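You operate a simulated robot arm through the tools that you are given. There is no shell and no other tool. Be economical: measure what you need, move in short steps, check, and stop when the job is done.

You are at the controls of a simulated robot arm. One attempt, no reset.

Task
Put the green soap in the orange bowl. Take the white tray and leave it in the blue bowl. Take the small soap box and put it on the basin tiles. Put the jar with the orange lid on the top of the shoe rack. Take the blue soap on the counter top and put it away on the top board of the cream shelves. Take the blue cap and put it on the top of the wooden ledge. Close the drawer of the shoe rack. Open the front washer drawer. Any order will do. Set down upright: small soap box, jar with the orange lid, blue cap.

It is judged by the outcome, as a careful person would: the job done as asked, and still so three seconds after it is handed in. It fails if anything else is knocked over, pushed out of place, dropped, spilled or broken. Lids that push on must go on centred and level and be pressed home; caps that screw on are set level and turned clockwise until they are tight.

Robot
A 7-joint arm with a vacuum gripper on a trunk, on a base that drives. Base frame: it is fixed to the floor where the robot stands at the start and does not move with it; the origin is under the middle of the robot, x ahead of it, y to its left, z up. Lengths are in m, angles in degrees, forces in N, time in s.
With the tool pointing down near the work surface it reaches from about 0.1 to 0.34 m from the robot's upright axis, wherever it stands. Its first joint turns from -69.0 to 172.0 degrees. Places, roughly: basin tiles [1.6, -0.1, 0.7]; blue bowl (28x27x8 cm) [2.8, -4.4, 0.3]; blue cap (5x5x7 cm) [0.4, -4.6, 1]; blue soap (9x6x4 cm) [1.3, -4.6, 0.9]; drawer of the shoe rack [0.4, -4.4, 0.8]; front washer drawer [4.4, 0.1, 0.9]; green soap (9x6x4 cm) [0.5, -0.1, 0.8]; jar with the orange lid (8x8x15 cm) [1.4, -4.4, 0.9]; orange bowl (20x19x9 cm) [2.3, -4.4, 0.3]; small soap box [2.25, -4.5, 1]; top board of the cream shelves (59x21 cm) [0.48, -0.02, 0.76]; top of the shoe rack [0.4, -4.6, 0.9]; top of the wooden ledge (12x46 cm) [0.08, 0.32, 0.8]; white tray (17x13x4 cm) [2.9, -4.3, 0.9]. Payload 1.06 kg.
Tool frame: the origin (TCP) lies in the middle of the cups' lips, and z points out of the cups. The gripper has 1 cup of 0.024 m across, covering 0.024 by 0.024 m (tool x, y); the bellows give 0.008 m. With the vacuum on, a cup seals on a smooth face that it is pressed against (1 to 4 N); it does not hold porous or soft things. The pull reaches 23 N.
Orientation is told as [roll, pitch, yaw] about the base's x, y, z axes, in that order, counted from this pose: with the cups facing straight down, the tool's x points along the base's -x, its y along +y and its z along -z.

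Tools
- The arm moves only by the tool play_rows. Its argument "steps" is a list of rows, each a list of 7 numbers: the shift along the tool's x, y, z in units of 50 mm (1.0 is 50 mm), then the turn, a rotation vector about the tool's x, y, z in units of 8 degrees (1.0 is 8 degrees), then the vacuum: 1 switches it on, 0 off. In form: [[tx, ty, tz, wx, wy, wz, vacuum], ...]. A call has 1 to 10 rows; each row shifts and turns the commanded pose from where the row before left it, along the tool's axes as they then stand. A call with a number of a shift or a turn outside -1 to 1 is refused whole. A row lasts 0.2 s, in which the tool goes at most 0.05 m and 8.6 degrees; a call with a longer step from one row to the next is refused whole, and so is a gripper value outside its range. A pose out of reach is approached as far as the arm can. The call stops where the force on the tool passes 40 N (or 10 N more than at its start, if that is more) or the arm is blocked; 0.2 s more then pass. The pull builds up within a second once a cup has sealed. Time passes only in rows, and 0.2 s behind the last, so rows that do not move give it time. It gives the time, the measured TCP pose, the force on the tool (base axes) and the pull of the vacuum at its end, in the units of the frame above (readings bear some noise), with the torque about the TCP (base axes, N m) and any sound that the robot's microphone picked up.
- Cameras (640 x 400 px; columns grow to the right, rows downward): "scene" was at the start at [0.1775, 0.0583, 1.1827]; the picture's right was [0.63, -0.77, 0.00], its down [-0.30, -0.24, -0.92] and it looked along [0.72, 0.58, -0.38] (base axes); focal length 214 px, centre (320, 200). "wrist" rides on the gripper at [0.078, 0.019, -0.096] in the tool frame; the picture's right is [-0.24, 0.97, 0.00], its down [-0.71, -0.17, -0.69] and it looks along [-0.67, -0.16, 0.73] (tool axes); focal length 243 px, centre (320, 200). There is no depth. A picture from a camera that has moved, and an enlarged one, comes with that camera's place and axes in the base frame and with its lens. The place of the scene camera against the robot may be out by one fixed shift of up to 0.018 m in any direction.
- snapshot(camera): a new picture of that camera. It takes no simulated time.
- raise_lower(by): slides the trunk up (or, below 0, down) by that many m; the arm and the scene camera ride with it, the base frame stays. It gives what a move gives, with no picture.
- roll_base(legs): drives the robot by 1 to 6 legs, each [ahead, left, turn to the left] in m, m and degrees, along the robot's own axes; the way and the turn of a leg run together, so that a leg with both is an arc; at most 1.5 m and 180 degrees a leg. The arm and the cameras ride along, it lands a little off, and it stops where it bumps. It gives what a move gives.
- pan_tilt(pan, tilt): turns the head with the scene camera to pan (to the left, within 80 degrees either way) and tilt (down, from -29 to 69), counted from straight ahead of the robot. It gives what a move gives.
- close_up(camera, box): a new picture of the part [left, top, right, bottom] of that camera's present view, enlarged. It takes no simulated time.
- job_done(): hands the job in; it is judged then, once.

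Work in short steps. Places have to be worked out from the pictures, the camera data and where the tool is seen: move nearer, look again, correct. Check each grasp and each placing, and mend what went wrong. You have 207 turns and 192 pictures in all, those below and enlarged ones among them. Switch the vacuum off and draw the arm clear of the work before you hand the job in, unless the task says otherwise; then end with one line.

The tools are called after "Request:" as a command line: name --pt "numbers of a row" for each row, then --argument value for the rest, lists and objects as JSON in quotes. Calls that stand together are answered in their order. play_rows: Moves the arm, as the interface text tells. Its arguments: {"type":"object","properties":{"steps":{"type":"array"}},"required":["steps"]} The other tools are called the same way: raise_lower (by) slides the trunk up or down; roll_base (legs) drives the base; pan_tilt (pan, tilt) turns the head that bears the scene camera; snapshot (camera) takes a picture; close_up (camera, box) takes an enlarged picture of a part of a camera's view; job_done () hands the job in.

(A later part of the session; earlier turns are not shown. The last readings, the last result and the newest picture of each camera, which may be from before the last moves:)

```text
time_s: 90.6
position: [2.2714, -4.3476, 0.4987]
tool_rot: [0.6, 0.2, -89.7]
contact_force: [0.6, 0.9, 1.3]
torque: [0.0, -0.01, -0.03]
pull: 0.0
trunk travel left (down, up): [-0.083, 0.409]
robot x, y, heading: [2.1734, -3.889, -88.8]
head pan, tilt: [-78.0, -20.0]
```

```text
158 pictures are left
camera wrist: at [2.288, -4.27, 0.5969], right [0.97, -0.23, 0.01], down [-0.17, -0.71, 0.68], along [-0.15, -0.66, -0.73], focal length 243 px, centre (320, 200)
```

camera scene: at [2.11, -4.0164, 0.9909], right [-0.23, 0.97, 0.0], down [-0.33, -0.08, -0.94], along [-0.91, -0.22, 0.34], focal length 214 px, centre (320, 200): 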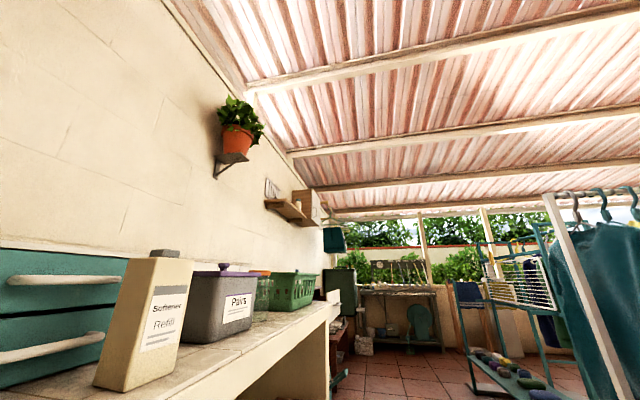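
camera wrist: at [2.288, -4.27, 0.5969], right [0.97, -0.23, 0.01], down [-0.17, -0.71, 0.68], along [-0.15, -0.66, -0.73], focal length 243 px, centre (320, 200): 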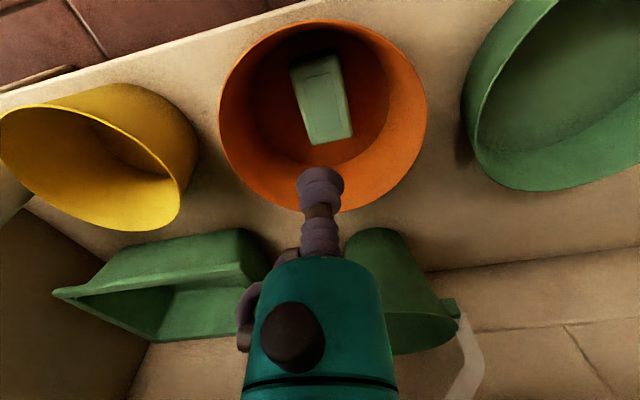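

The soap lies in the orange bowl. I'll back straight out, raise the trunk, and look at the counter for the white tray.

Request:
roll_base --legs '[[-0.45, 0, 0]]'

Request:
raise_lower --by 0.4

Request:
roll_base --legs '[[0, 0.5, -1]]'

Request:
snapshot --camera "wrist"

Request:
pan_tilt --pan -10 --tilt 20

Request:
snapshot --camera "scene"

```text
time_s: 93.3
position: [2.2611, -3.9023, 0.5004]
tool_rot: [0.6, 0.3, -89.7]
contact_force: [-0.4, 0.4, 0.7]
torque: [0.01, -0.01, 0.01]
pull: 0.0
trunk travel left (down, up): [-0.083, 0.409]
robot x, y, heading: [2.1636, -3.4429, -88.8]
head pan, tilt: [-78.0, -20.0]
```

```text
time_s: 97.1
position: [2.2623, -3.9026, 0.8994]
tool_rot: [0.7, 0.2, -89.7]
contact_force: [-0.7, 0.4, 0.3]
torque: [0.03, -0.01, 0.02]
pull: 0.1
trunk travel left (down, up): [-0.483, 0.009]
robot x, y, heading: [2.1607, -3.444, -88.7]
head pan, tilt: [-78.0, -20.0]
```

```text
time_s: 102.0
position: [2.7575, -3.8945, 0.9001]
tool_rot: [0.7, 0.2, -90.1]
contact_force: [-0.4, -1.0, -0.1]
torque: [-0.04, 0.02, 0.02]
pull: 0.0
trunk travel left (down, up): [-0.483, 0.009]
robot x, y, heading: [2.6603, -3.4317, -89.2]
head pan, tilt: [-78.0, -20.0]
```

```text
157 pictures are left
camera wrist: at [2.7748, -3.8164, 0.9966], right [0.97, -0.24, 0.01], down [-0.18, -0.71, 0.68], along [-0.15, -0.66, -0.73], focal length 243 px, centre (320, 200)
```

wrist: 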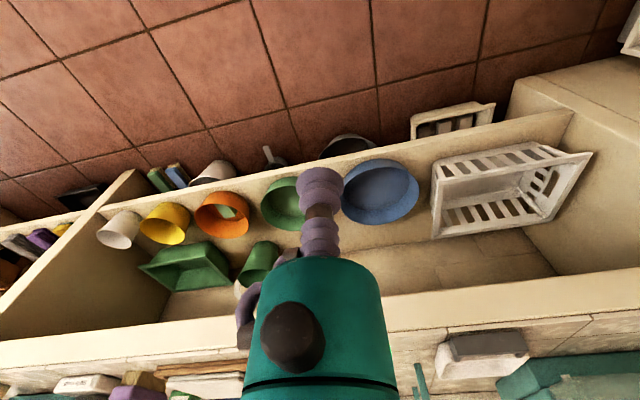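

```text
time_s: 103.4
position: [2.7576, -3.8949, 0.8993]
tool_rot: [0.5, 0.1, -90.1]
contact_force: [-0.3, 0.4, -0.4]
torque: [0.02, -0.01, -0.02]
pull: 0.0
trunk travel left (down, up): [-0.483, 0.009]
robot x, y, heading: [2.6603, -3.4369, -89.3]
head pan, tilt: [-10.0, 20.0]
```

```text
156 pictures are left
camera scene: at [2.6563, -3.5387, 1.3603], right [-0.99, 0.16, 0.0], down [0.06, 0.34, -0.94], along [-0.15, -0.93, -0.34], focal length 214 px, centre (320, 200)
```

scene: 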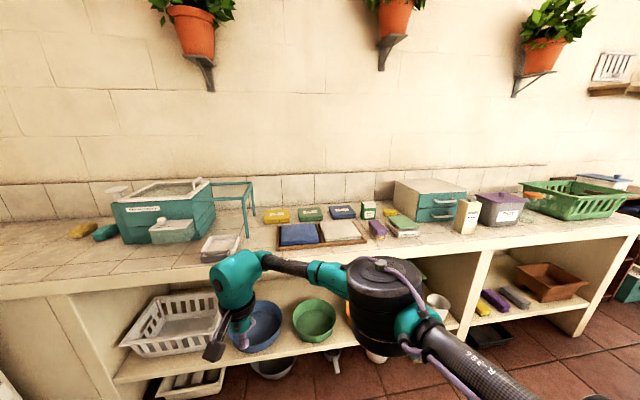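

I'll zoom in on the white tray left of centre on the counter, and on the rest of the counter.

Request:
close_up --camera "scene" --box '[80, 170, 280, 300]'

Request:
close_up --camera "scene" --box '[360, 160, 640, 300]'

```text
3.08 times, centred on (180, 235) of scene
camera zoom: at [2.6563, -3.5387, 1.3603], right [-0.99, 0.16, 0.0], down [0.06, 0.34, -0.94], along [-0.15, -0.93, -0.34], focal length 660 px, centre (751, 92)
```

zoom: 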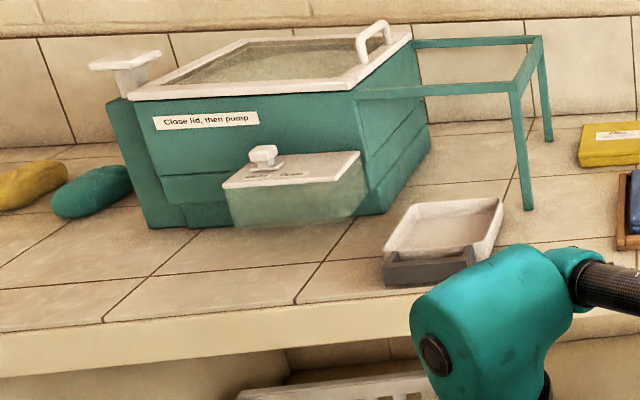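

```text
2.29 times, centred on (500, 230) of scene
camera zoom: at [2.6563, -3.5387, 1.3603], right [-0.99, 0.16, 0.0], down [0.06, 0.34, -0.94], along [-0.15, -0.93, -0.34], focal length 490 px, centre (-91, 131)
```

zoom: 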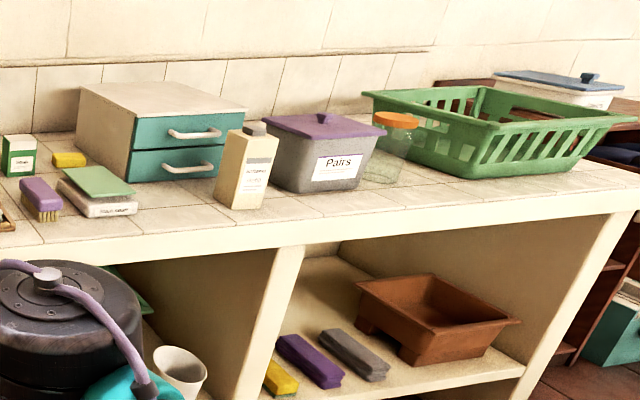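

The white tray sits tilted on a grey wedge at about (2.915, -4.29). I'll raise the arm, retract a bit and move in for a closer wrist view.

Request:
pan_tilt --pan -75 --tilt 20

Request:
play_rows --pt "0.4 0 -0.8 0 0 0 0" --pt "0.4 0 -0.8 0 0 0 0" --pt "0.4 0 -0.8 0 0 0 0" --pt "0.4 0 -0.8 0 0 0 0" --pt "0.4 0 -0.8 0 0 0 0" --pt "0 0 0 0 0 0 0"

Request:
roll_base --legs '[[0.35, 0.15, 0]]'

Request:
snapshot --camera "wrist"

```text
time_s: 104.7
position: [2.7565, -3.8949, 0.9004]
tool_rot: [0.6, 0.2, -90.1]
contact_force: [-0.8, -0.6, -0.1]
torque: [0.01, 0.0, -0.01]
pull: 0.2
trunk travel left (down, up): [-0.483, 0.009]
robot x, y, heading: [2.6611, -3.4383, -89.2]
head pan, tilt: [-75.0, 20.0]
```

```text
time_s: 106.1
position: [2.7557, -3.7954, 1.1007]
tool_rot: [0.5, 0.2, -90.1]
contact_force: [-0.9, 0.1, 0.9]
torque: [0.02, 0.03, 0.02]
pull: 0.0
trunk travel left (down, up): [-0.483, 0.009]
robot x, y, heading: [2.6627, -3.4376, -89.6]
head pan, tilt: [-75.0, 20.0]
```

```text
time_s: 108.5
position: [2.9064, -4.1431, 1.0993]
tool_rot: [0.7, 0.1, -90.4]
contact_force: [-0.2, 0.0, -0.1]
torque: [0.05, 0.03, -0.03]
pull: 0.1
trunk travel left (down, up): [-0.483, 0.009]
robot x, y, heading: [2.8119, -3.7828, -89.3]
head pan, tilt: [-75.0, 20.0]
```

```text
153 pictures are left
camera wrist: at [2.9244, -4.0653, 1.1969], right [0.97, -0.24, 0.01], down [-0.18, -0.71, 0.68], along [-0.16, -0.66, -0.73], focal length 243 px, centre (320, 200)
```

wrist: 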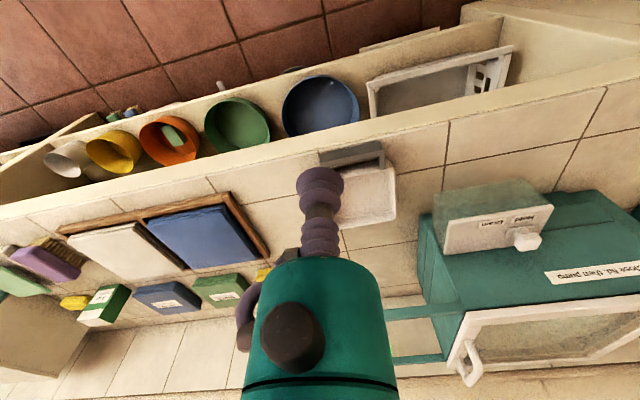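

I'll lower and shift sideways so that the tray is seen beside the gripper.

Request:
play_rows --pt "0 -0.8 0.5 0 0 0 0" --pt "0 -0.6 0.7 0 0 0 0" --pt "0 0 0.4 0 0 0 0" --pt "0 0 0 0 0 0 0"

Request:
snapshot --camera "wrist"

Request:
pan_tilt --pan -30 --tilt 45

Request:
snapshot --camera "scene"

```text
time_s: 109.5
position: [2.8362, -4.143, 1.0179]
tool_rot: [0.6, 0.2, -90.2]
contact_force: [-0.2, -0.4, 0.4]
torque: [-0.02, 0.0, 0.0]
pull: 0.1
trunk travel left (down, up): [-0.483, 0.009]
robot x, y, heading: [2.8135, -3.7852, -89.4]
head pan, tilt: [-75.0, 20.0]
```

```text
152 pictures are left
camera wrist: at [2.8541, -4.0647, 1.1158], right [0.97, -0.24, 0.01], down [-0.18, -0.71, 0.68], along [-0.16, -0.66, -0.73], focal length 243 px, centre (320, 200)
```

wrist: 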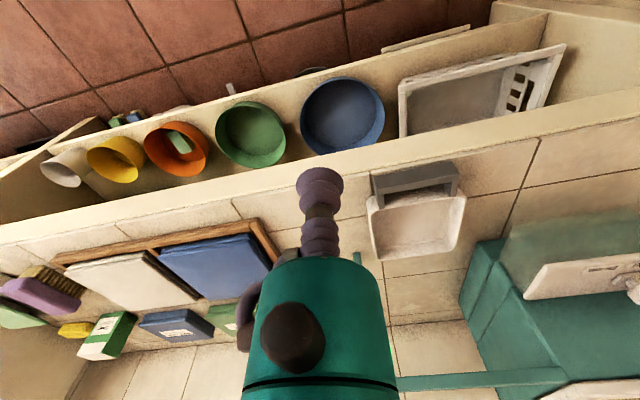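

```text
time_s: 110.7
position: [2.8362, -4.1425, 1.0193]
tool_rot: [0.6, 0.2, -90.3]
contact_force: [-0.7, -0.2, 1.1]
torque: [0.01, 0.02, 0.03]
pull: 0.1
trunk travel left (down, up): [-0.483, 0.009]
robot x, y, heading: [2.8132, -3.7818, -89.5]
head pan, tilt: [-30.0, 45.0]
```

```text
151 pictures are left
camera scene: at [2.7831, -3.8641, 1.3217], right [-0.87, 0.49, 0.0], down [0.35, 0.61, -0.71], along [-0.35, -0.62, -0.71], focal length 214 px, centre (320, 200)
```

scene: 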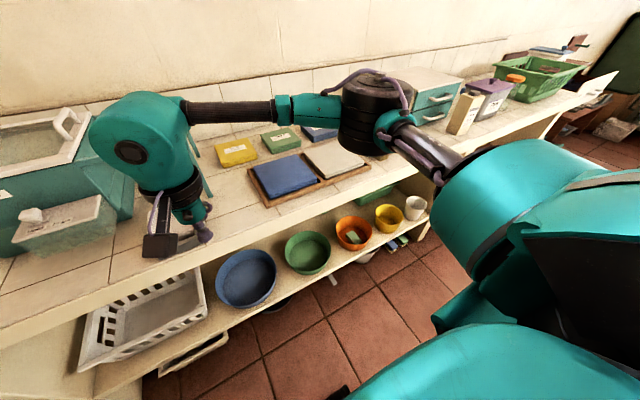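

Zooming the wrist view on the tray to see its tilt.

Request:
close_up --camera "wrist" --box '[350, 140, 490, 290]'

```text
2.67 times, centred on (420, 215) of wrist
camera zoom: at [2.8543, -4.0648, 1.1161], right [0.97, -0.24, 0.01], down [-0.18, -0.71, 0.68], along [-0.16, -0.66, -0.73], focal length 647 px, centre (53, 160)
```

zoom: 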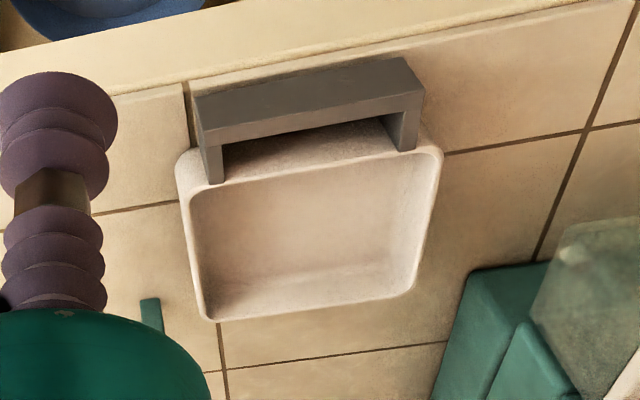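

It's a level tray with a grey handle toward the front; the floor centre is about (2.918, -4.335). I'll move in over it.

Request:
pan_tilt --pan -75 --tilt 20

Request:
roll_base --legs '[[0.165, 0, 0]]'

Request:
play_rows --pt "-0.25 0.8 0 0 0 0 0" --pt "-0.25 0.8 0 0 0 0 0" --pt "0 0 0.5 0 0 0 0" --pt "0 0 0.5 0 0 0 0" --pt "0 0 0 0 0 0 0"

Request:
snapshot --camera "wrist"

```text
time_s: 111.8
position: [2.8378, -4.1437, 1.0188]
tool_rot: [0.6, 0.2, -90.3]
contact_force: [-0.3, -0.9, 0.6]
torque: [0.04, -0.01, -0.01]
pull: 0.0
trunk travel left (down, up): [-0.483, 0.009]
robot x, y, heading: [2.8156, -3.7792, -89.6]
head pan, tilt: [-75.0, 20.0]
```

```text
time_s: 113.2
position: [2.8397, -4.3076, 1.019]
tool_rot: [0.6, 0.3, -90.1]
contact_force: [0.1, 0.2, 0.0]
torque: [0.03, 0.0, -0.01]
pull: 0.1
trunk travel left (down, up): [-0.483, 0.009]
robot x, y, heading: [2.8182, -3.9509, -89.0]
head pan, tilt: [-75.0, 20.0]
```

```text
time_s: 114.4
position: [2.919, -4.3324, 0.9694]
tool_rot: [0.7, 0.3, -90.1]
contact_force: [0.0, -0.3, 0.7]
torque: [-0.03, 0.0, 0.03]
pull: 0.0
trunk travel left (down, up): [-0.483, 0.009]
robot x, y, heading: [2.8175, -3.9475, -89.6]
head pan, tilt: [-75.0, 20.0]
```

```text
149 pictures are left
camera wrist: at [2.9361, -4.2546, 1.0664], right [0.97, -0.24, 0.01], down [-0.18, -0.71, 0.68], along [-0.16, -0.66, -0.73], focal length 243 px, centre (320, 200)
```

wrist: 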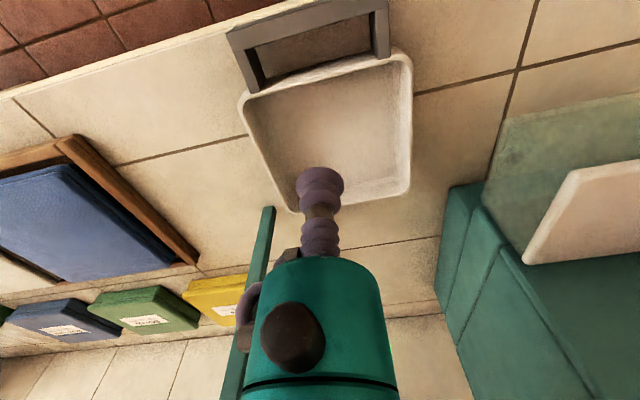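

Positioned over the tray floor. I'll descend with the vacuum on until contact.

Request:
play_rows --pt "-0.1 0 0.5 0 0 0 1" --pt "0 0 0.5 0 0 0 1" --pt "0 0 0.3 0 0 0 1" --pt "0 0 0.15 0 0 0 1" --pt "0 0 0.1 0 0 0 1" --pt "0 0 0.1 0 0 0 1"

```text
time_s: 115.8
position: [2.9205, -4.3373, 0.8852]
tool_rot: [0.7, 0.2, -90.0]
contact_force: [-0.5, -0.1, 0.3]
torque: [0.0, -0.01, 0.02]
pull: 0.0
trunk travel left (down, up): [-0.483, 0.009]
robot x, y, heading: [2.8126, -3.9465, -89.5]
head pan, tilt: [-75.0, 20.0]
```

Not touching yet; continue in small steps.

Request:
play_rows --pt "0 0 0.1 0 0 0 1" --pt "0 0 0.1 0 0 0 1" --pt "0 0 0.06 0 0 0 1" --pt "0 0 0 0 0 0 1"

Request:
snapshot --camera "wrist"

```text
time_s: 116.8
position: [2.9208, -4.3386, 0.8736]
tool_rot: [0.6, 0.2, -90.1]
contact_force: [0.7, -0.2, -0.5]
torque: [0.02, 0.02, -0.02]
pull: 0.1
trunk travel left (down, up): [-0.483, 0.009]
robot x, y, heading: [2.816, -3.9494, -89.4]
head pan, tilt: [-75.0, 20.0]
```

```text
148 pictures are left
camera wrist: at [2.9386, -4.2601, 0.971], right [0.97, -0.24, 0.01], down [-0.18, -0.71, 0.68], along [-0.15, -0.66, -0.73], focal length 243 px, centre (320, 200)
```

wrist: 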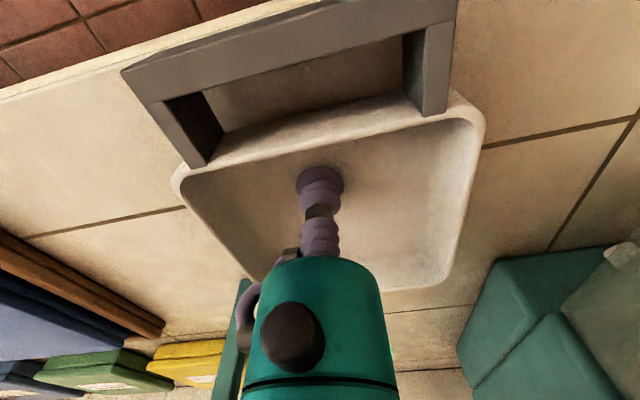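

Almost touching; a bit further.

Request:
play_rows --pt "0 0 0.1 0 0 0 1" --pt "0 0 0.1 0 0 0 1" --pt "0 0 0.06 0 0 0 1" --pt "0 0 0.06 0 0 0 1" --pt "0 0 0 0 0 0 1"

```text
time_s: 118.0
position: [2.9207, -4.3378, 0.8604]
tool_rot: [0.8, 0.1, -90.3]
contact_force: [2.0, -6.0, 24.7]
torque: [0.08, 0.13, -0.07]
pull: 22.6
trunk travel left (down, up): [-0.483, 0.009]
robot x, y, heading: [2.8159, -3.9461, -89.3]
head pan, tilt: [-75.0, 20.0]
```

Sealed (22.6 N). Lift with the arm.

Request:
play_rows --pt "0 0 -0.2 0 0 0 1" --pt "0 0 -0.4 0 0 0 1" --pt "0 0 -0.8 0 0 0 1" --pt "0 0 -0.8 0 0 0 1" --pt "0 0 -0.8 0 0 0 1" --pt "0 0 0 0 0 0 1"

Request:
snapshot --camera "wrist"

```text
time_s: 119.4
position: [2.9211, -4.3366, 1.0089]
tool_rot: [0.6, 0.3, -90.2]
contact_force: [-0.4, 0.0, -0.7]
torque: [0.04, 0.02, 0.01]
pull: 23.2
trunk travel left (down, up): [-0.483, 0.009]
robot x, y, heading: [2.8123, -3.9467, -89.4]
head pan, tilt: [-75.0, 20.0]
```

```text
147 pictures are left
camera wrist: at [2.9382, -4.2587, 1.1064], right [0.97, -0.24, 0.01], down [-0.18, -0.71, 0.68], along [-0.16, -0.66, -0.73], focal length 243 px, centre (320, 200)
```

wrist: 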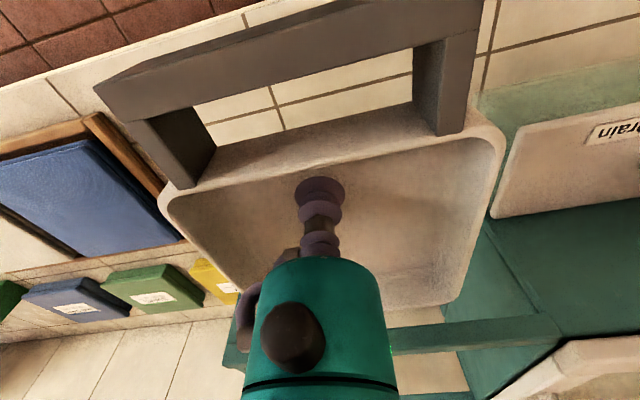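

Held well. I'll back out, lower the trunk, and bring the tray to the blue bowl at about (2.85, -4.40).

Request:
roll_base --legs '[[-0.45, 0, 0]]'

Request:
raise_lower --by -0.4

Request:
play_rows --pt "-0.3 0 0.7 0 0 0 1" --pt "-0.3 0 0.7 0 0 0 1" --pt "-0.4 0 0.5 0 0 0 1" --pt "-0.4 0 0 0 0 0 1" --pt "0 0 0 0 0 0 1"

Request:
pan_tilt --pan -78 --tilt -20

Request:
snapshot --camera "wrist"

```text
time_s: 122.2
position: [2.9133, -3.8822, 1.0093]
tool_rot: [0.5, 0.3, -90.6]
contact_force: [0.3, -0.5, -1.6]
torque: [-0.02, 0.02, 0.0]
pull: 22.5
trunk travel left (down, up): [-0.483, 0.009]
robot x, y, heading: [2.813, -3.4929, -89.8]
head pan, tilt: [-75.0, 20.0]
```

```text
time_s: 126.0
position: [2.9151, -3.8826, 0.6105]
tool_rot: [0.6, 0.2, -90.5]
contact_force: [-0.4, 1.2, -1.9]
torque: [0.01, -0.01, -0.01]
pull: 22.5
trunk travel left (down, up): [-0.083, 0.409]
robot x, y, heading: [2.8097, -3.4931, -89.5]
head pan, tilt: [-75.0, 20.0]
```

```text
time_s: 127.2
position: [2.9153, -3.9538, 0.513]
tool_rot: [0.6, 0.1, -90.4]
contact_force: [-0.1, -0.1, -1.0]
torque: [-0.01, 0.0, 0.01]
pull: 22.8
trunk travel left (down, up): [-0.083, 0.409]
robot x, y, heading: [2.8114, -3.491, -89.8]
head pan, tilt: [-75.0, 20.0]
```

```text
time_s: 128.2
position: [2.9151, -3.9543, 0.5136]
tool_rot: [0.6, 0.2, -90.5]
contact_force: [0.4, 0.1, -0.8]
torque: [0.02, 0.01, 0.02]
pull: 22.9
trunk travel left (down, up): [-0.083, 0.409]
robot x, y, heading: [2.8082, -3.4935, -89.5]
head pan, tilt: [-78.0, -20.0]
```

```text
146 pictures are left
camera wrist: at [2.9323, -3.8761, 0.6104], right [0.97, -0.24, 0.01], down [-0.18, -0.71, 0.68], along [-0.16, -0.66, -0.73], focal length 243 px, centre (320, 200)
```

wrist: 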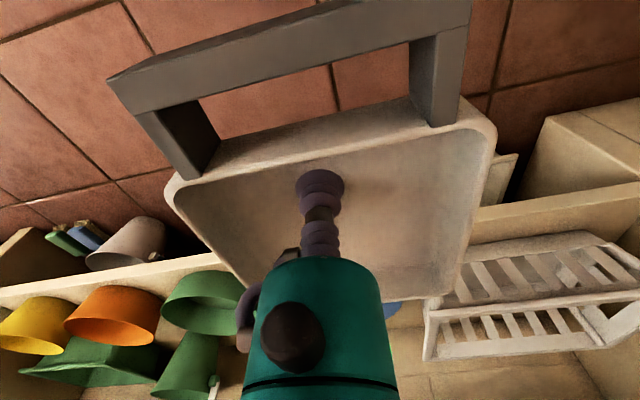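

I'll line up and drive in with the tray above the rim height.

Request:
roll_base --legs '[[0, -0.065, 0], [0.3, 0, 0]]'

Request:
snapshot --camera "wrist"

```text
time_s: 131.1
position: [2.8534, -4.2543, 0.5136]
tool_rot: [0.7, 0.3, -90.3]
contact_force: [-0.6, 0.5, -0.8]
torque: [0.02, -0.03, -0.01]
pull: 22.7
trunk travel left (down, up): [-0.083, 0.409]
robot x, y, heading: [2.7507, -3.7925, -89.3]
head pan, tilt: [-78.0, -20.0]
```

```text
145 pictures are left
camera wrist: at [2.8709, -4.1775, 0.6104], right [0.97, -0.24, 0.01], down [-0.18, -0.71, 0.68], along [-0.16, -0.66, -0.73], focal length 243 px, centre (320, 200)
```

wrist: 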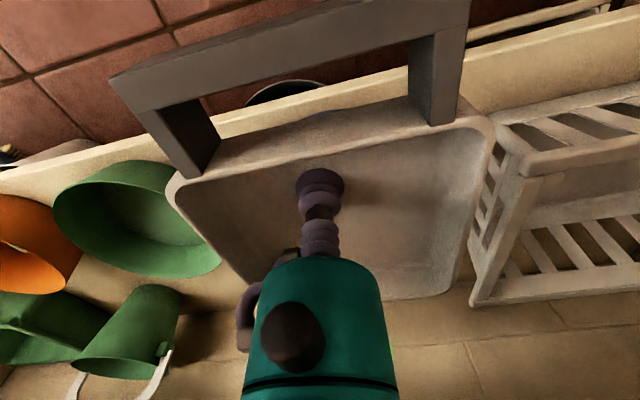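

Request:
roll_base --legs '[[0.14, 0, 0]]'

Request:
play_rows --pt "-0.3 0 0 0 0 0 1" --pt "0 0 0.3 0 0 0 1" --pt "0 0 0 0 0 0 1"

Request:
snapshot --camera "wrist"

```text
time_s: 132.5
position: [2.8547, -4.3921, 0.5145]
tool_rot: [0.5, 0.2, -90.2]
contact_force: [1.3, -0.6, -0.9]
torque: [0.01, 0.0, -0.01]
pull: 23.6
trunk travel left (down, up): [-0.083, 0.409]
robot x, y, heading: [2.7532, -3.9303, -89.5]
head pan, tilt: [-78.0, -20.0]
```

```text
time_s: 133.3
position: [2.8548, -4.4076, 0.4988]
tool_rot: [0.7, 0.2, -90.3]
contact_force: [0.6, -0.2, -1.9]
torque: [0.04, 0.0, 0.01]
pull: 22.5
trunk travel left (down, up): [-0.083, 0.409]
robot x, y, heading: [2.7519, -3.929, -89.4]
head pan, tilt: [-78.0, -20.0]
```

```text
144 pictures are left
camera wrist: at [2.8719, -4.3289, 0.5953], right [0.97, -0.24, 0.01], down [-0.18, -0.71, 0.68], along [-0.16, -0.66, -0.73], focal length 243 px, centre (320, 200)
```

wrist: 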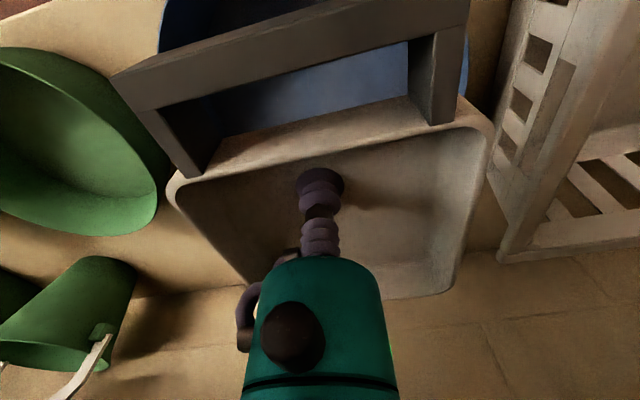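

The bowl is centred under the tray as far as can be seen. Lower it in.

Request:
play_rows --pt "-0.1 -0.1 0.6 0 0 0 1" --pt "0 0 0.6 0 0 0 1" --pt "0 0 0.6 0 0 0 1" --pt "0 0 0.6 0 0 0 1" --pt "0 0 0.2 0 0 0 1"

Request:
snapshot --camera "wrist"

```text
time_s: 134.5
position: [2.8505, -4.4118, 0.3688]
tool_rot: [0.6, 0.2, -90.3]
contact_force: [0.2, 0.7, -0.7]
torque: [0.04, -0.02, -0.03]
pull: 23.3
trunk travel left (down, up): [-0.083, 0.409]
robot x, y, heading: [2.7497, -3.9362, -89.4]
head pan, tilt: [-78.0, -20.0]
```

```text
143 pictures are left
camera wrist: at [2.8681, -4.333, 0.4659], right [0.97, -0.24, 0.01], down [-0.18, -0.71, 0.68], along [-0.16, -0.66, -0.73], focal length 243 px, centre (320, 200)
```

wrist: 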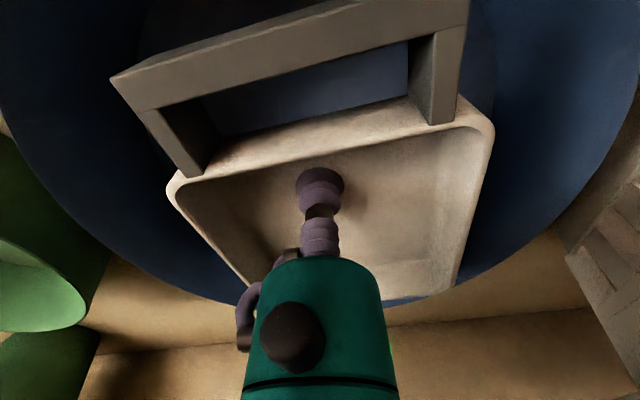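

Shifting 0.015 m toward the bowl's middle and lowering to contact.

Request:
play_rows --pt "0.3 0 0.3 0 0 0 1" --pt "0 0 0.3 0 0 0 1" --pt "0 0 0.15 0 0 0 1" --pt "0 0 0.1 0 0 0 1" --pt "0 0 0.1 0 0 0 1" --pt "0 0 0.1 0 0 0 1" --pt "0 0 0.1 0 0 0 1"

Request:
snapshot --camera "wrist"

```text
time_s: 136.1
position: [2.853, -4.3968, 0.3137]
tool_rot: [0.8, 0.1, -90.2]
contact_force: [-3.8, 1.1, 17.2]
torque: [-0.02, 0.06, -0.1]
pull: 23.1
trunk travel left (down, up): [-0.083, 0.409]
robot x, y, heading: [2.7501, -3.9302, -89.6]
head pan, tilt: [-78.0, -20.0]
```

```text
142 pictures are left
camera wrist: at [2.8699, -4.319, 0.4101], right [0.97, -0.24, 0.01], down [-0.18, -0.71, 0.68], along [-0.16, -0.66, -0.73], focal length 243 px, centre (320, 200)
```

wrist: 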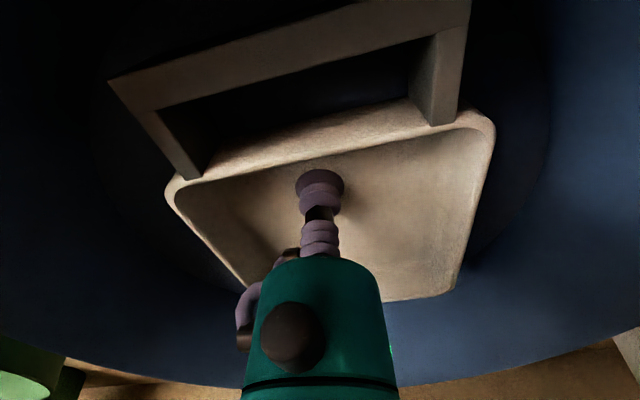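

Contact with the tray well inside the bowl. Ease off, release, and lift.

Request:
play_rows --pt "0 0 -0.06 0 0 0 1" --pt "0 0 0 0 0 0 0" --pt "0 0 0 0 0 0 0" --pt "0 0 0 0 0 0 0" --pt "0 0 -0.2 0 0 0 0" --pt "0 0 -0.6 0 0 0 0" --pt "0 0 -0.8 0 0 0 0" --pt "0 0 -0.8 0 0 0 0" --pt "0 0 -0.8 0 0 0 0" --pt "0 0 -0.5 0 0 0 0"

Request:
snapshot --camera "wrist"

```text
time_s: 138.3
position: [2.8489, -4.3966, 0.4985]
tool_rot: [0.7, 0.2, -90.2]
contact_force: [0.1, -0.1, -0.3]
torque: [-0.02, 0.06, -0.02]
pull: 0.0
trunk travel left (down, up): [-0.083, 0.409]
robot x, y, heading: [2.7515, -3.9351, -89.3]
head pan, tilt: [-78.0, -20.0]
```

```text
141 pictures are left
camera wrist: at [2.8671, -4.3195, 0.5954], right [0.97, -0.24, 0.01], down [-0.18, -0.71, 0.68], along [-0.16, -0.66, -0.73], focal length 243 px, centre (320, 200)
```

wrist: 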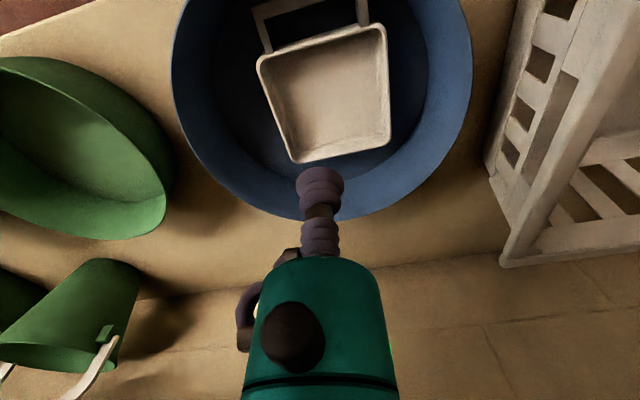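

The tray is in the blue bowl. Next is the jar: back out, raise the trunk and arm, then look toward the jar and shoe rack.

Request:
roll_base --legs '[[-0.4, 0, 0]]'

Request:
raise_lower --by 0.405

Request:
play_rows --pt "0.5 0 -0.8 0 0 0 0" --pt "0.5 0 -0.8 0 0 0 0" --pt "0.5 0 -0.8 0 0 0 0" --pt "0.5 0 -0.8 0 0 0 0" --pt "0.5 0 -0.8 0 0 0 0" --pt "0.3 0 -0.4 0 0 0 0" --pt "0 0 0 0 0 0 0"

Request:
pan_tilt --pan -50 --tilt 15

Request:
snapshot --camera "scene"

```text
time_s: 140.7
position: [2.8462, -4.0037, 0.497]
tool_rot: [0.6, 0.2, -90.2]
contact_force: [0.3, 0.2, 0.0]
torque: [0.0, 0.0, 0.02]
pull: 0.0
trunk travel left (down, up): [-0.083, 0.409]
robot x, y, heading: [2.7452, -3.5395, -89.2]
head pan, tilt: [-78.0, -20.0]
```

```text
refused: 0.405 is not a number from -0.4 to 0.4
```

```text
time_s: 142.3
position: [2.8444, -3.863, 0.7171]
tool_rot: [0.6, 0.2, -90.2]
contact_force: [-0.3, -0.2, -0.8]
torque: [-0.01, 0.01, 0.01]
pull: 0.0
trunk travel left (down, up): [-0.083, 0.409]
robot x, y, heading: [2.7472, -3.5369, -89.4]
head pan, tilt: [-78.0, -20.0]
```

```text
time_s: 143.3
position: [2.8446, -3.8633, 0.718]
tool_rot: [0.6, 0.1, -90.3]
contact_force: [0.3, 0.6, 0.0]
torque: [0.03, 0.0, -0.02]
pull: 0.1
trunk travel left (down, up): [-0.083, 0.409]
robot x, y, heading: [2.7444, -3.5334, -89.3]
head pan, tilt: [-50.0, 15.0]
```

```text
140 pictures are left
camera scene: at [2.6863, -3.7674, 0.9375], right [-0.65, 0.76, 0.0], down [0.2, 0.17, -0.97], along [-0.73, -0.63, -0.26], focal length 214 px, centre (320, 200)
```

scene: 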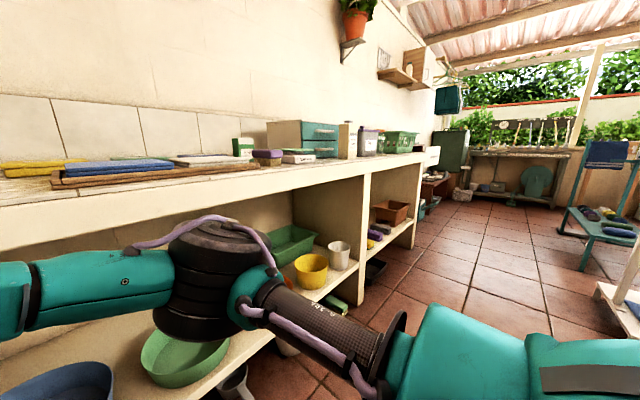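

Request:
raise_lower --by 0.4

Request:
roll_base --legs '[[0.12, -1.2, 0]]'

Request:
pan_tilt --pan -25 --tilt 25

Request:
snapshot --camera "scene"

```text
time_s: 147.2
position: [2.8452, -3.8645, 1.119]
tool_rot: [0.6, 0.3, -90.3]
contact_force: [0.6, -0.5, 0.4]
torque: [0.02, 0.02, -0.01]
pull: 0.2
trunk travel left (down, up): [-0.483, 0.009]
robot x, y, heading: [2.7457, -3.5364, -89.4]
head pan, tilt: [-50.0, 15.0]
```

```text
time_s: 157.8
position: [1.6522, -3.9946, 1.1189]
tool_rot: [0.6, 0.2, -90.9]
contact_force: [-0.2, 0.2, -0.7]
torque: [-0.03, 0.03, -0.02]
pull: 0.1
trunk travel left (down, up): [-0.483, 0.009]
robot x, y, heading: [1.5591, -3.6632, -90.3]
head pan, tilt: [-50.0, 15.0]
```

```text
time_s: 158.7
position: [1.6519, -3.9926, 1.1185]
tool_rot: [0.6, 0.3, -90.8]
contact_force: [0.0, 0.1, 0.3]
torque: [-0.05, 0.01, -0.01]
pull: 0.0
trunk travel left (down, up): [-0.483, 0.009]
robot x, y, heading: [1.5587, -3.6672, -89.9]
head pan, tilt: [-25.0, 25.0]
```

```text
139 pictures are left
camera scene: at [1.5282, -3.7611, 1.3522], right [-0.91, 0.42, 0.0], down [0.18, 0.38, -0.91], along [-0.38, -0.82, -0.42], focal length 214 px, centre (320, 200)
```

scene: 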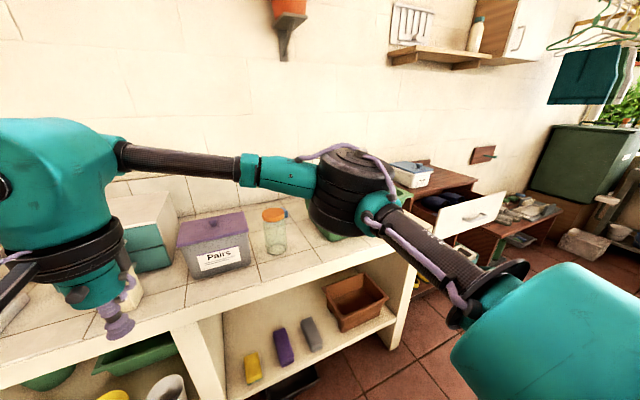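

The jar's lid is at about (1.404, -4.40, 1.01). I'll line up, tuck the head and approach.

Request:
pan_tilt --pan -75 --tilt 20

Request:
roll_base --legs '[[0, -0.24, 0], [0.25, 0, 0]]'

Request:
snapshot --camera "wrist"

```text
time_s: 159.9
position: [1.6532, -3.9935, 1.1193]
tool_rot: [0.6, 0.2, -90.8]
contact_force: [0.1, 0.2, -0.5]
torque: [0.0, -0.05, 0.01]
pull: 0.1
trunk travel left (down, up): [-0.483, 0.009]
robot x, y, heading: [1.5586, -3.6642, -90.1]
head pan, tilt: [-75.0, 20.0]
```

```text
time_s: 164.0
position: [1.4153, -4.2418, 1.1187]
tool_rot: [0.5, 0.2, -91.0]
contact_force: [-0.5, -0.5, -0.4]
torque: [-0.03, -0.03, 0.01]
pull: 0.1
trunk travel left (down, up): [-0.483, 0.009]
robot x, y, heading: [1.3208, -3.9114, -90.0]
head pan, tilt: [-75.0, 20.0]
```

```text
138 pictures are left
camera wrist: at [1.4335, -4.1631, 1.2153], right [0.97, -0.25, 0.01], down [-0.19, -0.71, 0.68], along [-0.17, -0.66, -0.73], focal length 243 px, centre (320, 200)
```

wrist: 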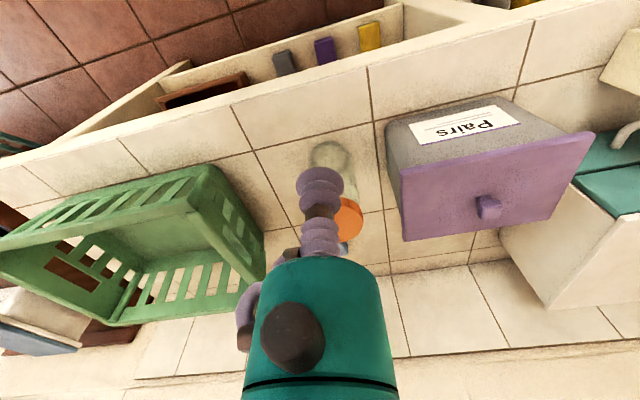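

The lid is just ahead of the cup, and the blue soap is visible behind it. I'll shift to see the lid clear of the gripper.

Request:
play_rows --pt "-0.9 0 0 0 0 0 0" --pt "-0.9 0 0 0 0 0 0" --pt "-0.9 -0.2 0 0 0 0 0" --pt "0 0 0.4 0 0 0 0" --pt "0 0 0 0 0 0 0"

Request:
snapshot --camera "wrist"

```text
time_s: 165.2
position: [1.4042, -4.3751, 1.097]
tool_rot: [0.7, 0.2, -91.0]
contact_force: [0.6, -0.7, 1.2]
torque: [-0.01, 0.0, 0.02]
pull: 0.0
trunk travel left (down, up): [-0.483, 0.009]
robot x, y, heading: [1.3179, -3.9089, -90.4]
head pan, tilt: [-75.0, 20.0]
```

```text
137 pictures are left
camera wrist: at [1.4232, -4.2979, 1.1942], right [0.97, -0.25, 0.01], down [-0.19, -0.71, 0.68], along [-0.17, -0.66, -0.73], focal length 243 px, centre (320, 200)
```

wrist: 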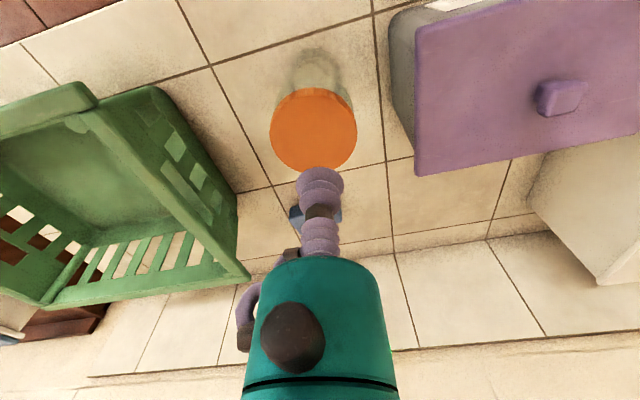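

The lid centre is at about (1.396, -4.389). Centre and descend with the vacuum on.

Request:
play_rows --pt "-0.28 -0.16 0.5 0 0 0 1" --pt "0 0 0.6 0 0 0 1" --pt "0 0 0.3 0 0 0 1" --pt "0 0 0.15 0 0 0 1" --pt "0 0 0.1 0 0 0 1" --pt "0 0 0 0 0 0 1"

Request:
snapshot --camera "wrist"

```text
time_s: 166.6
position: [1.3954, -4.3876, 1.0143]
tool_rot: [0.5, 0.3, -91.0]
contact_force: [0.5, -0.1, -2.9]
torque: [0.01, 0.01, 0.03]
pull: 22.9
trunk travel left (down, up): [-0.483, 0.009]
robot x, y, heading: [1.3214, -3.9154, -90.3]
head pan, tilt: [-75.0, 20.0]
```

```text
136 pictures are left
camera wrist: at [1.4138, -4.3108, 1.1114], right [0.97, -0.25, 0.01], down [-0.19, -0.71, 0.68], along [-0.17, -0.66, -0.73], focal length 243 px, centre (320, 200)
```

wrist: 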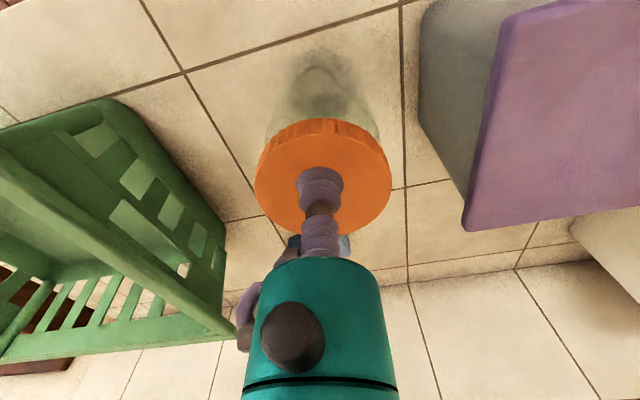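

Sealed and centred. Lift the jar and back out.

Request:
play_rows --pt "0 0 -0.3 0 0 0 1" --pt "0 0 -0.5 0 0 0 1" --pt "0.2 0 -0.7 0 0 0 1" --pt "0.2 0 -0.7 0 0 0 1" --pt "0.3 0 -0.7 0 0 0 1" --pt "0 0 0 0 0 0 1"

Request:
snapshot --camera "wrist"

```text
time_s: 168.0
position: [1.3961, -4.3539, 1.1608]
tool_rot: [0.7, 0.3, -90.9]
contact_force: [0.1, 0.6, -2.6]
torque: [0.01, -0.02, 0.01]
pull: 23.4
trunk travel left (down, up): [-0.483, 0.009]
robot x, y, heading: [1.3226, -3.9097, -90.2]
head pan, tilt: [-75.0, 20.0]
```

```text
135 pictures are left
camera wrist: at [1.4145, -4.276, 1.2575], right [0.97, -0.25, 0.01], down [-0.19, -0.71, 0.68], along [-0.16, -0.66, -0.73], focal length 243 px, centre (320, 200)
```

wrist: 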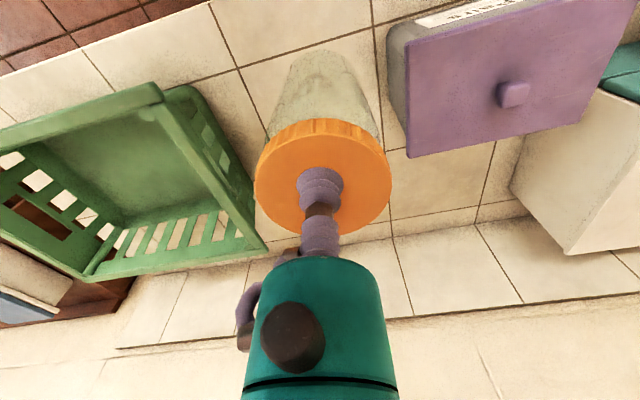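

The jar is held. Back out and look to the right at the shoe rack.

Request:
roll_base --legs '[[-0.28, 0, 0]]'

Request:
pan_tilt --pan -50 --tilt 30

Request:
snapshot --camera "scene"

```text
time_s: 170.0
position: [1.397, -4.072, 1.162]
tool_rot: [0.6, 0.2, -91.0]
contact_force: [0.1, -0.2, -1.2]
torque: [0.07, -0.01, 0.03]
pull: 22.4
trunk travel left (down, up): [-0.483, 0.009]
robot x, y, heading: [1.3231, -3.6303, -89.9]
head pan, tilt: [-75.0, 20.0]
```

```text
time_s: 170.9
position: [1.3965, -4.0716, 1.1606]
tool_rot: [0.6, 0.2, -90.9]
contact_force: [1.6, 0.5, -1.8]
torque: [0.0, 0.0, 0.04]
pull: 22.7
trunk travel left (down, up): [-0.483, 0.009]
robot x, y, heading: [1.3226, -3.6296, -90.2]
head pan, tilt: [-50.0, 30.0]
```

```text
134 pictures are left
camera scene: at [1.2617, -3.7, 1.3442], right [-0.64, 0.77, 0.0], down [0.38, 0.32, -0.87], along [-0.66, -0.56, -0.5], focal length 214 px, centre (320, 200)
```

scene: 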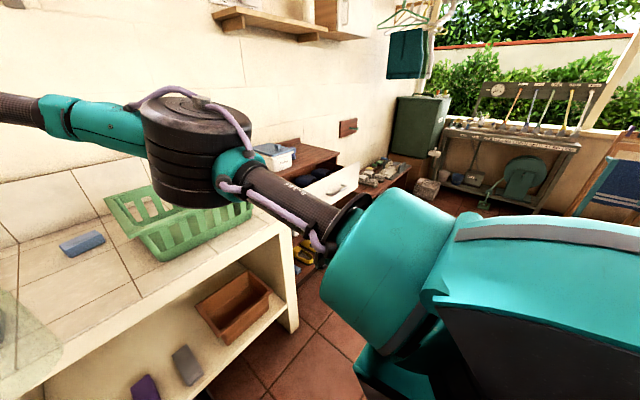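

I'll move right 0.5 m and look at the shoe rack again.

Request:
roll_base --legs '[[0, -0.5, 0]]'

Request:
pan_tilt --pan -30 --tilt 35

Request:
snapshot --camera "scene"

Request:
pan_tilt --pan -78 --tilt 20

Request:
snapshot --camera "scene"

```text
time_s: 175.8
position: [0.8887, -4.0707, 1.1603]
tool_rot: [0.6, 0.3, -91.2]
contact_force: [-0.8, -0.1, -2.4]
torque: [0.02, 0.01, 0.0]
pull: 23.2
trunk travel left (down, up): [-0.483, 0.009]
robot x, y, heading: [0.8105, -3.6289, -90.2]
head pan, tilt: [-50.0, 30.0]
```

```text
time_s: 176.7
position: [0.8882, -4.0687, 1.1599]
tool_rot: [0.6, 0.3, -91.2]
contact_force: [0.1, -0.2, -1.9]
torque: [0.04, -0.02, 0.03]
pull: 22.7
trunk travel left (down, up): [-0.483, 0.009]
robot x, y, heading: [0.8101, -3.6262, -90.3]
head pan, tilt: [-30.0, 35.0]
```

```text
133 pictures are left
camera scene: at [0.7796, -3.7165, 1.3364], right [-0.86, 0.5, 0.0], down [0.29, 0.49, -0.82], along [-0.41, -0.71, -0.57], focal length 214 px, centre (320, 200)
```

scene: 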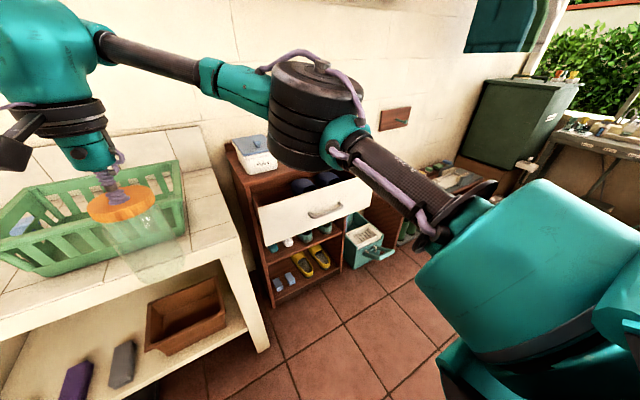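

```text
time_s: 177.8
position: [0.8876, -4.0707, 1.1606]
tool_rot: [0.6, 0.2, -91.0]
contact_force: [0.4, -0.5, -1.6]
torque: [0.06, -0.01, 0.0]
pull: 22.8
trunk travel left (down, up): [-0.483, 0.009]
robot x, y, heading: [0.8155, -3.6297, -90.4]
head pan, tilt: [-78.0, 20.0]
```

```text
132 pictures are left
camera scene: at [0.7329, -3.6595, 1.3603], right [-0.2, 0.98, 0.0], down [0.34, 0.07, -0.94], along [-0.92, -0.19, -0.34], focal length 214 px, centre (320, 200)
```

scene: 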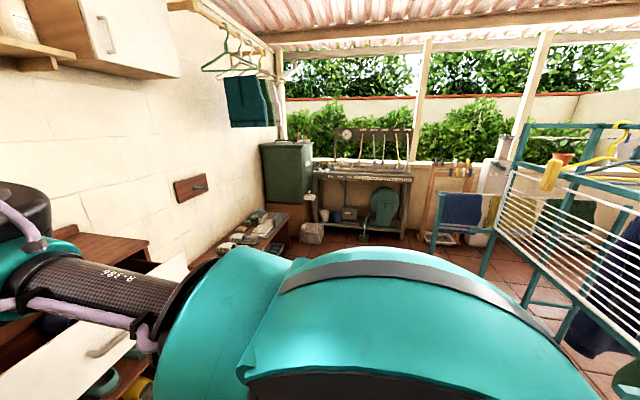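

The shoe rack top with a blue-lidded box is to the right. I'll move right 0.4 m (y≈-3.65 stays clear of the green rack) and use the wrist view.

Request:
roll_base --legs '[[0, -0.4, 0]]'

Request:
snapshot --camera "wrist"

Request:
pan_tilt --pan -10 --tilt 35

Request:
snapshot --camera "scene"

```text
time_s: 181.9
position: [0.4883, -4.0685, 1.16]
tool_rot: [0.6, 0.1, -91.0]
contact_force: [-0.1, 0.2, -2.1]
torque: [0.04, 0.02, -0.01]
pull: 22.9
trunk travel left (down, up): [-0.483, 0.009]
robot x, y, heading: [0.4121, -3.6267, -89.9]
head pan, tilt: [-78.0, 20.0]
```

```text
131 pictures are left
camera wrist: at [0.5069, -3.9911, 1.2574], right [0.97, -0.25, 0.01], down [-0.19, -0.71, 0.68], along [-0.16, -0.66, -0.73], focal length 243 px, centre (320, 200)
```

wrist: 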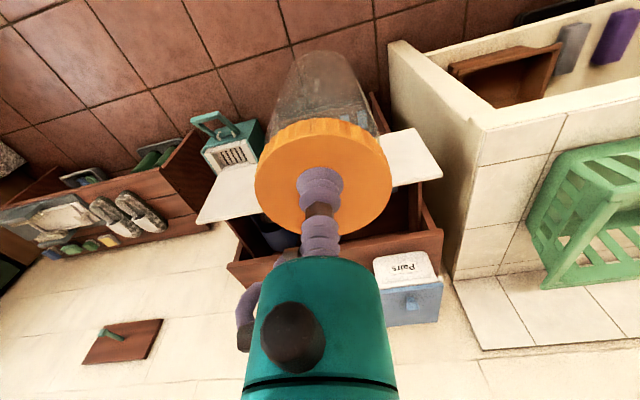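

```text
time_s: 183.3
position: [0.4886, -4.0695, 1.1599]
tool_rot: [0.6, 0.2, -91.1]
contact_force: [0.7, -0.1, -2.5]
torque: [-0.01, 0.0, -0.01]
pull: 23.1
trunk travel left (down, up): [-0.483, 0.009]
robot x, y, heading: [0.4139, -3.6265, -90.4]
head pan, tilt: [-10.0, 35.0]
```

```text
130 pictures are left
camera scene: at [0.4073, -3.7258, 1.3364], right [-0.98, 0.18, 0.0], down [0.1, 0.56, -0.82], along [-0.14, -0.81, -0.57], focal length 214 px, centre (320, 200)
```

scene: 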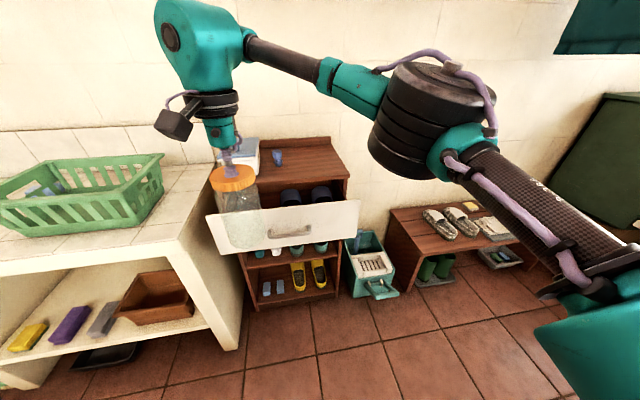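

Request:
close_up --camera "scene" --box '[190, 120, 370, 270]'

```text
2.67 times, centred on (280, 195) of scene
camera zoom: at [0.4073, -3.7258, 1.3364], right [-0.98, 0.18, 0.0], down [0.1, 0.56, -0.82], along [-0.14, -0.81, -0.57], focal length 572 px, centre (427, 213)
```

zoom: 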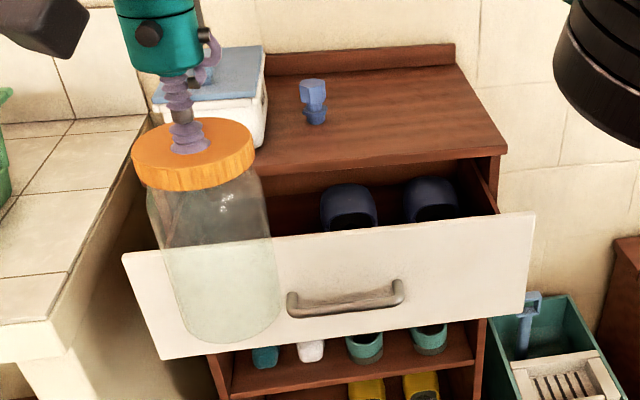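

The blue cap stands upright on the rack top at about (0.44, -4.65). I'll set the jar at about (0.27, -4.56), well right of it. Moving in.

Request:
pan_tilt --pan -75 --tilt 20

Request:
roll_base --legs '[[0, -0.22, 0], [0.35, 0, 0]]'

Request:
snapshot --camera "wrist"

```text
time_s: 184.6
position: [0.4889, -4.0676, 1.161]
tool_rot: [0.7, 0.1, -91.0]
contact_force: [-0.2, 0.2, -2.4]
torque: [0.01, 0.0, 0.01]
pull: 23.1
trunk travel left (down, up): [-0.483, 0.009]
robot x, y, heading: [0.4101, -3.6293, -89.9]
head pan, tilt: [-75.0, 20.0]
```

```text
time_s: 189.1
position: [0.2666, -4.4164, 1.1603]
tool_rot: [0.7, 0.2, -90.7]
contact_force: [0.1, 0.3, -1.7]
torque: [0.03, 0.0, -0.01]
pull: 22.1
trunk travel left (down, up): [-0.483, 0.009]
robot x, y, heading: [0.1921, -3.9729, -90.1]
head pan, tilt: [-75.0, 20.0]
```

```text
128 pictures are left
camera wrist: at [0.285, -4.3389, 1.2571], right [0.97, -0.25, 0.01], down [-0.19, -0.71, 0.68], along [-0.16, -0.66, -0.73], focal length 243 px, centre (320, 200)
```

wrist: 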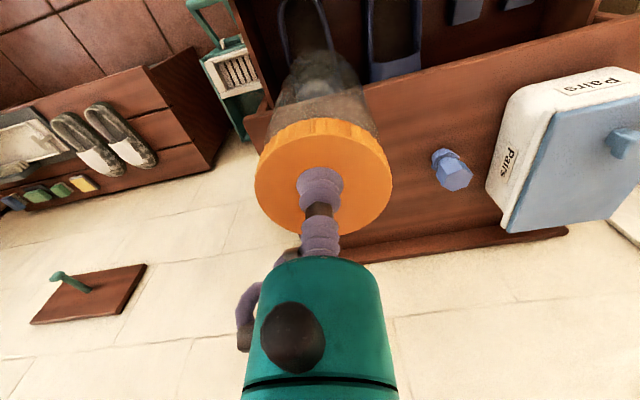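

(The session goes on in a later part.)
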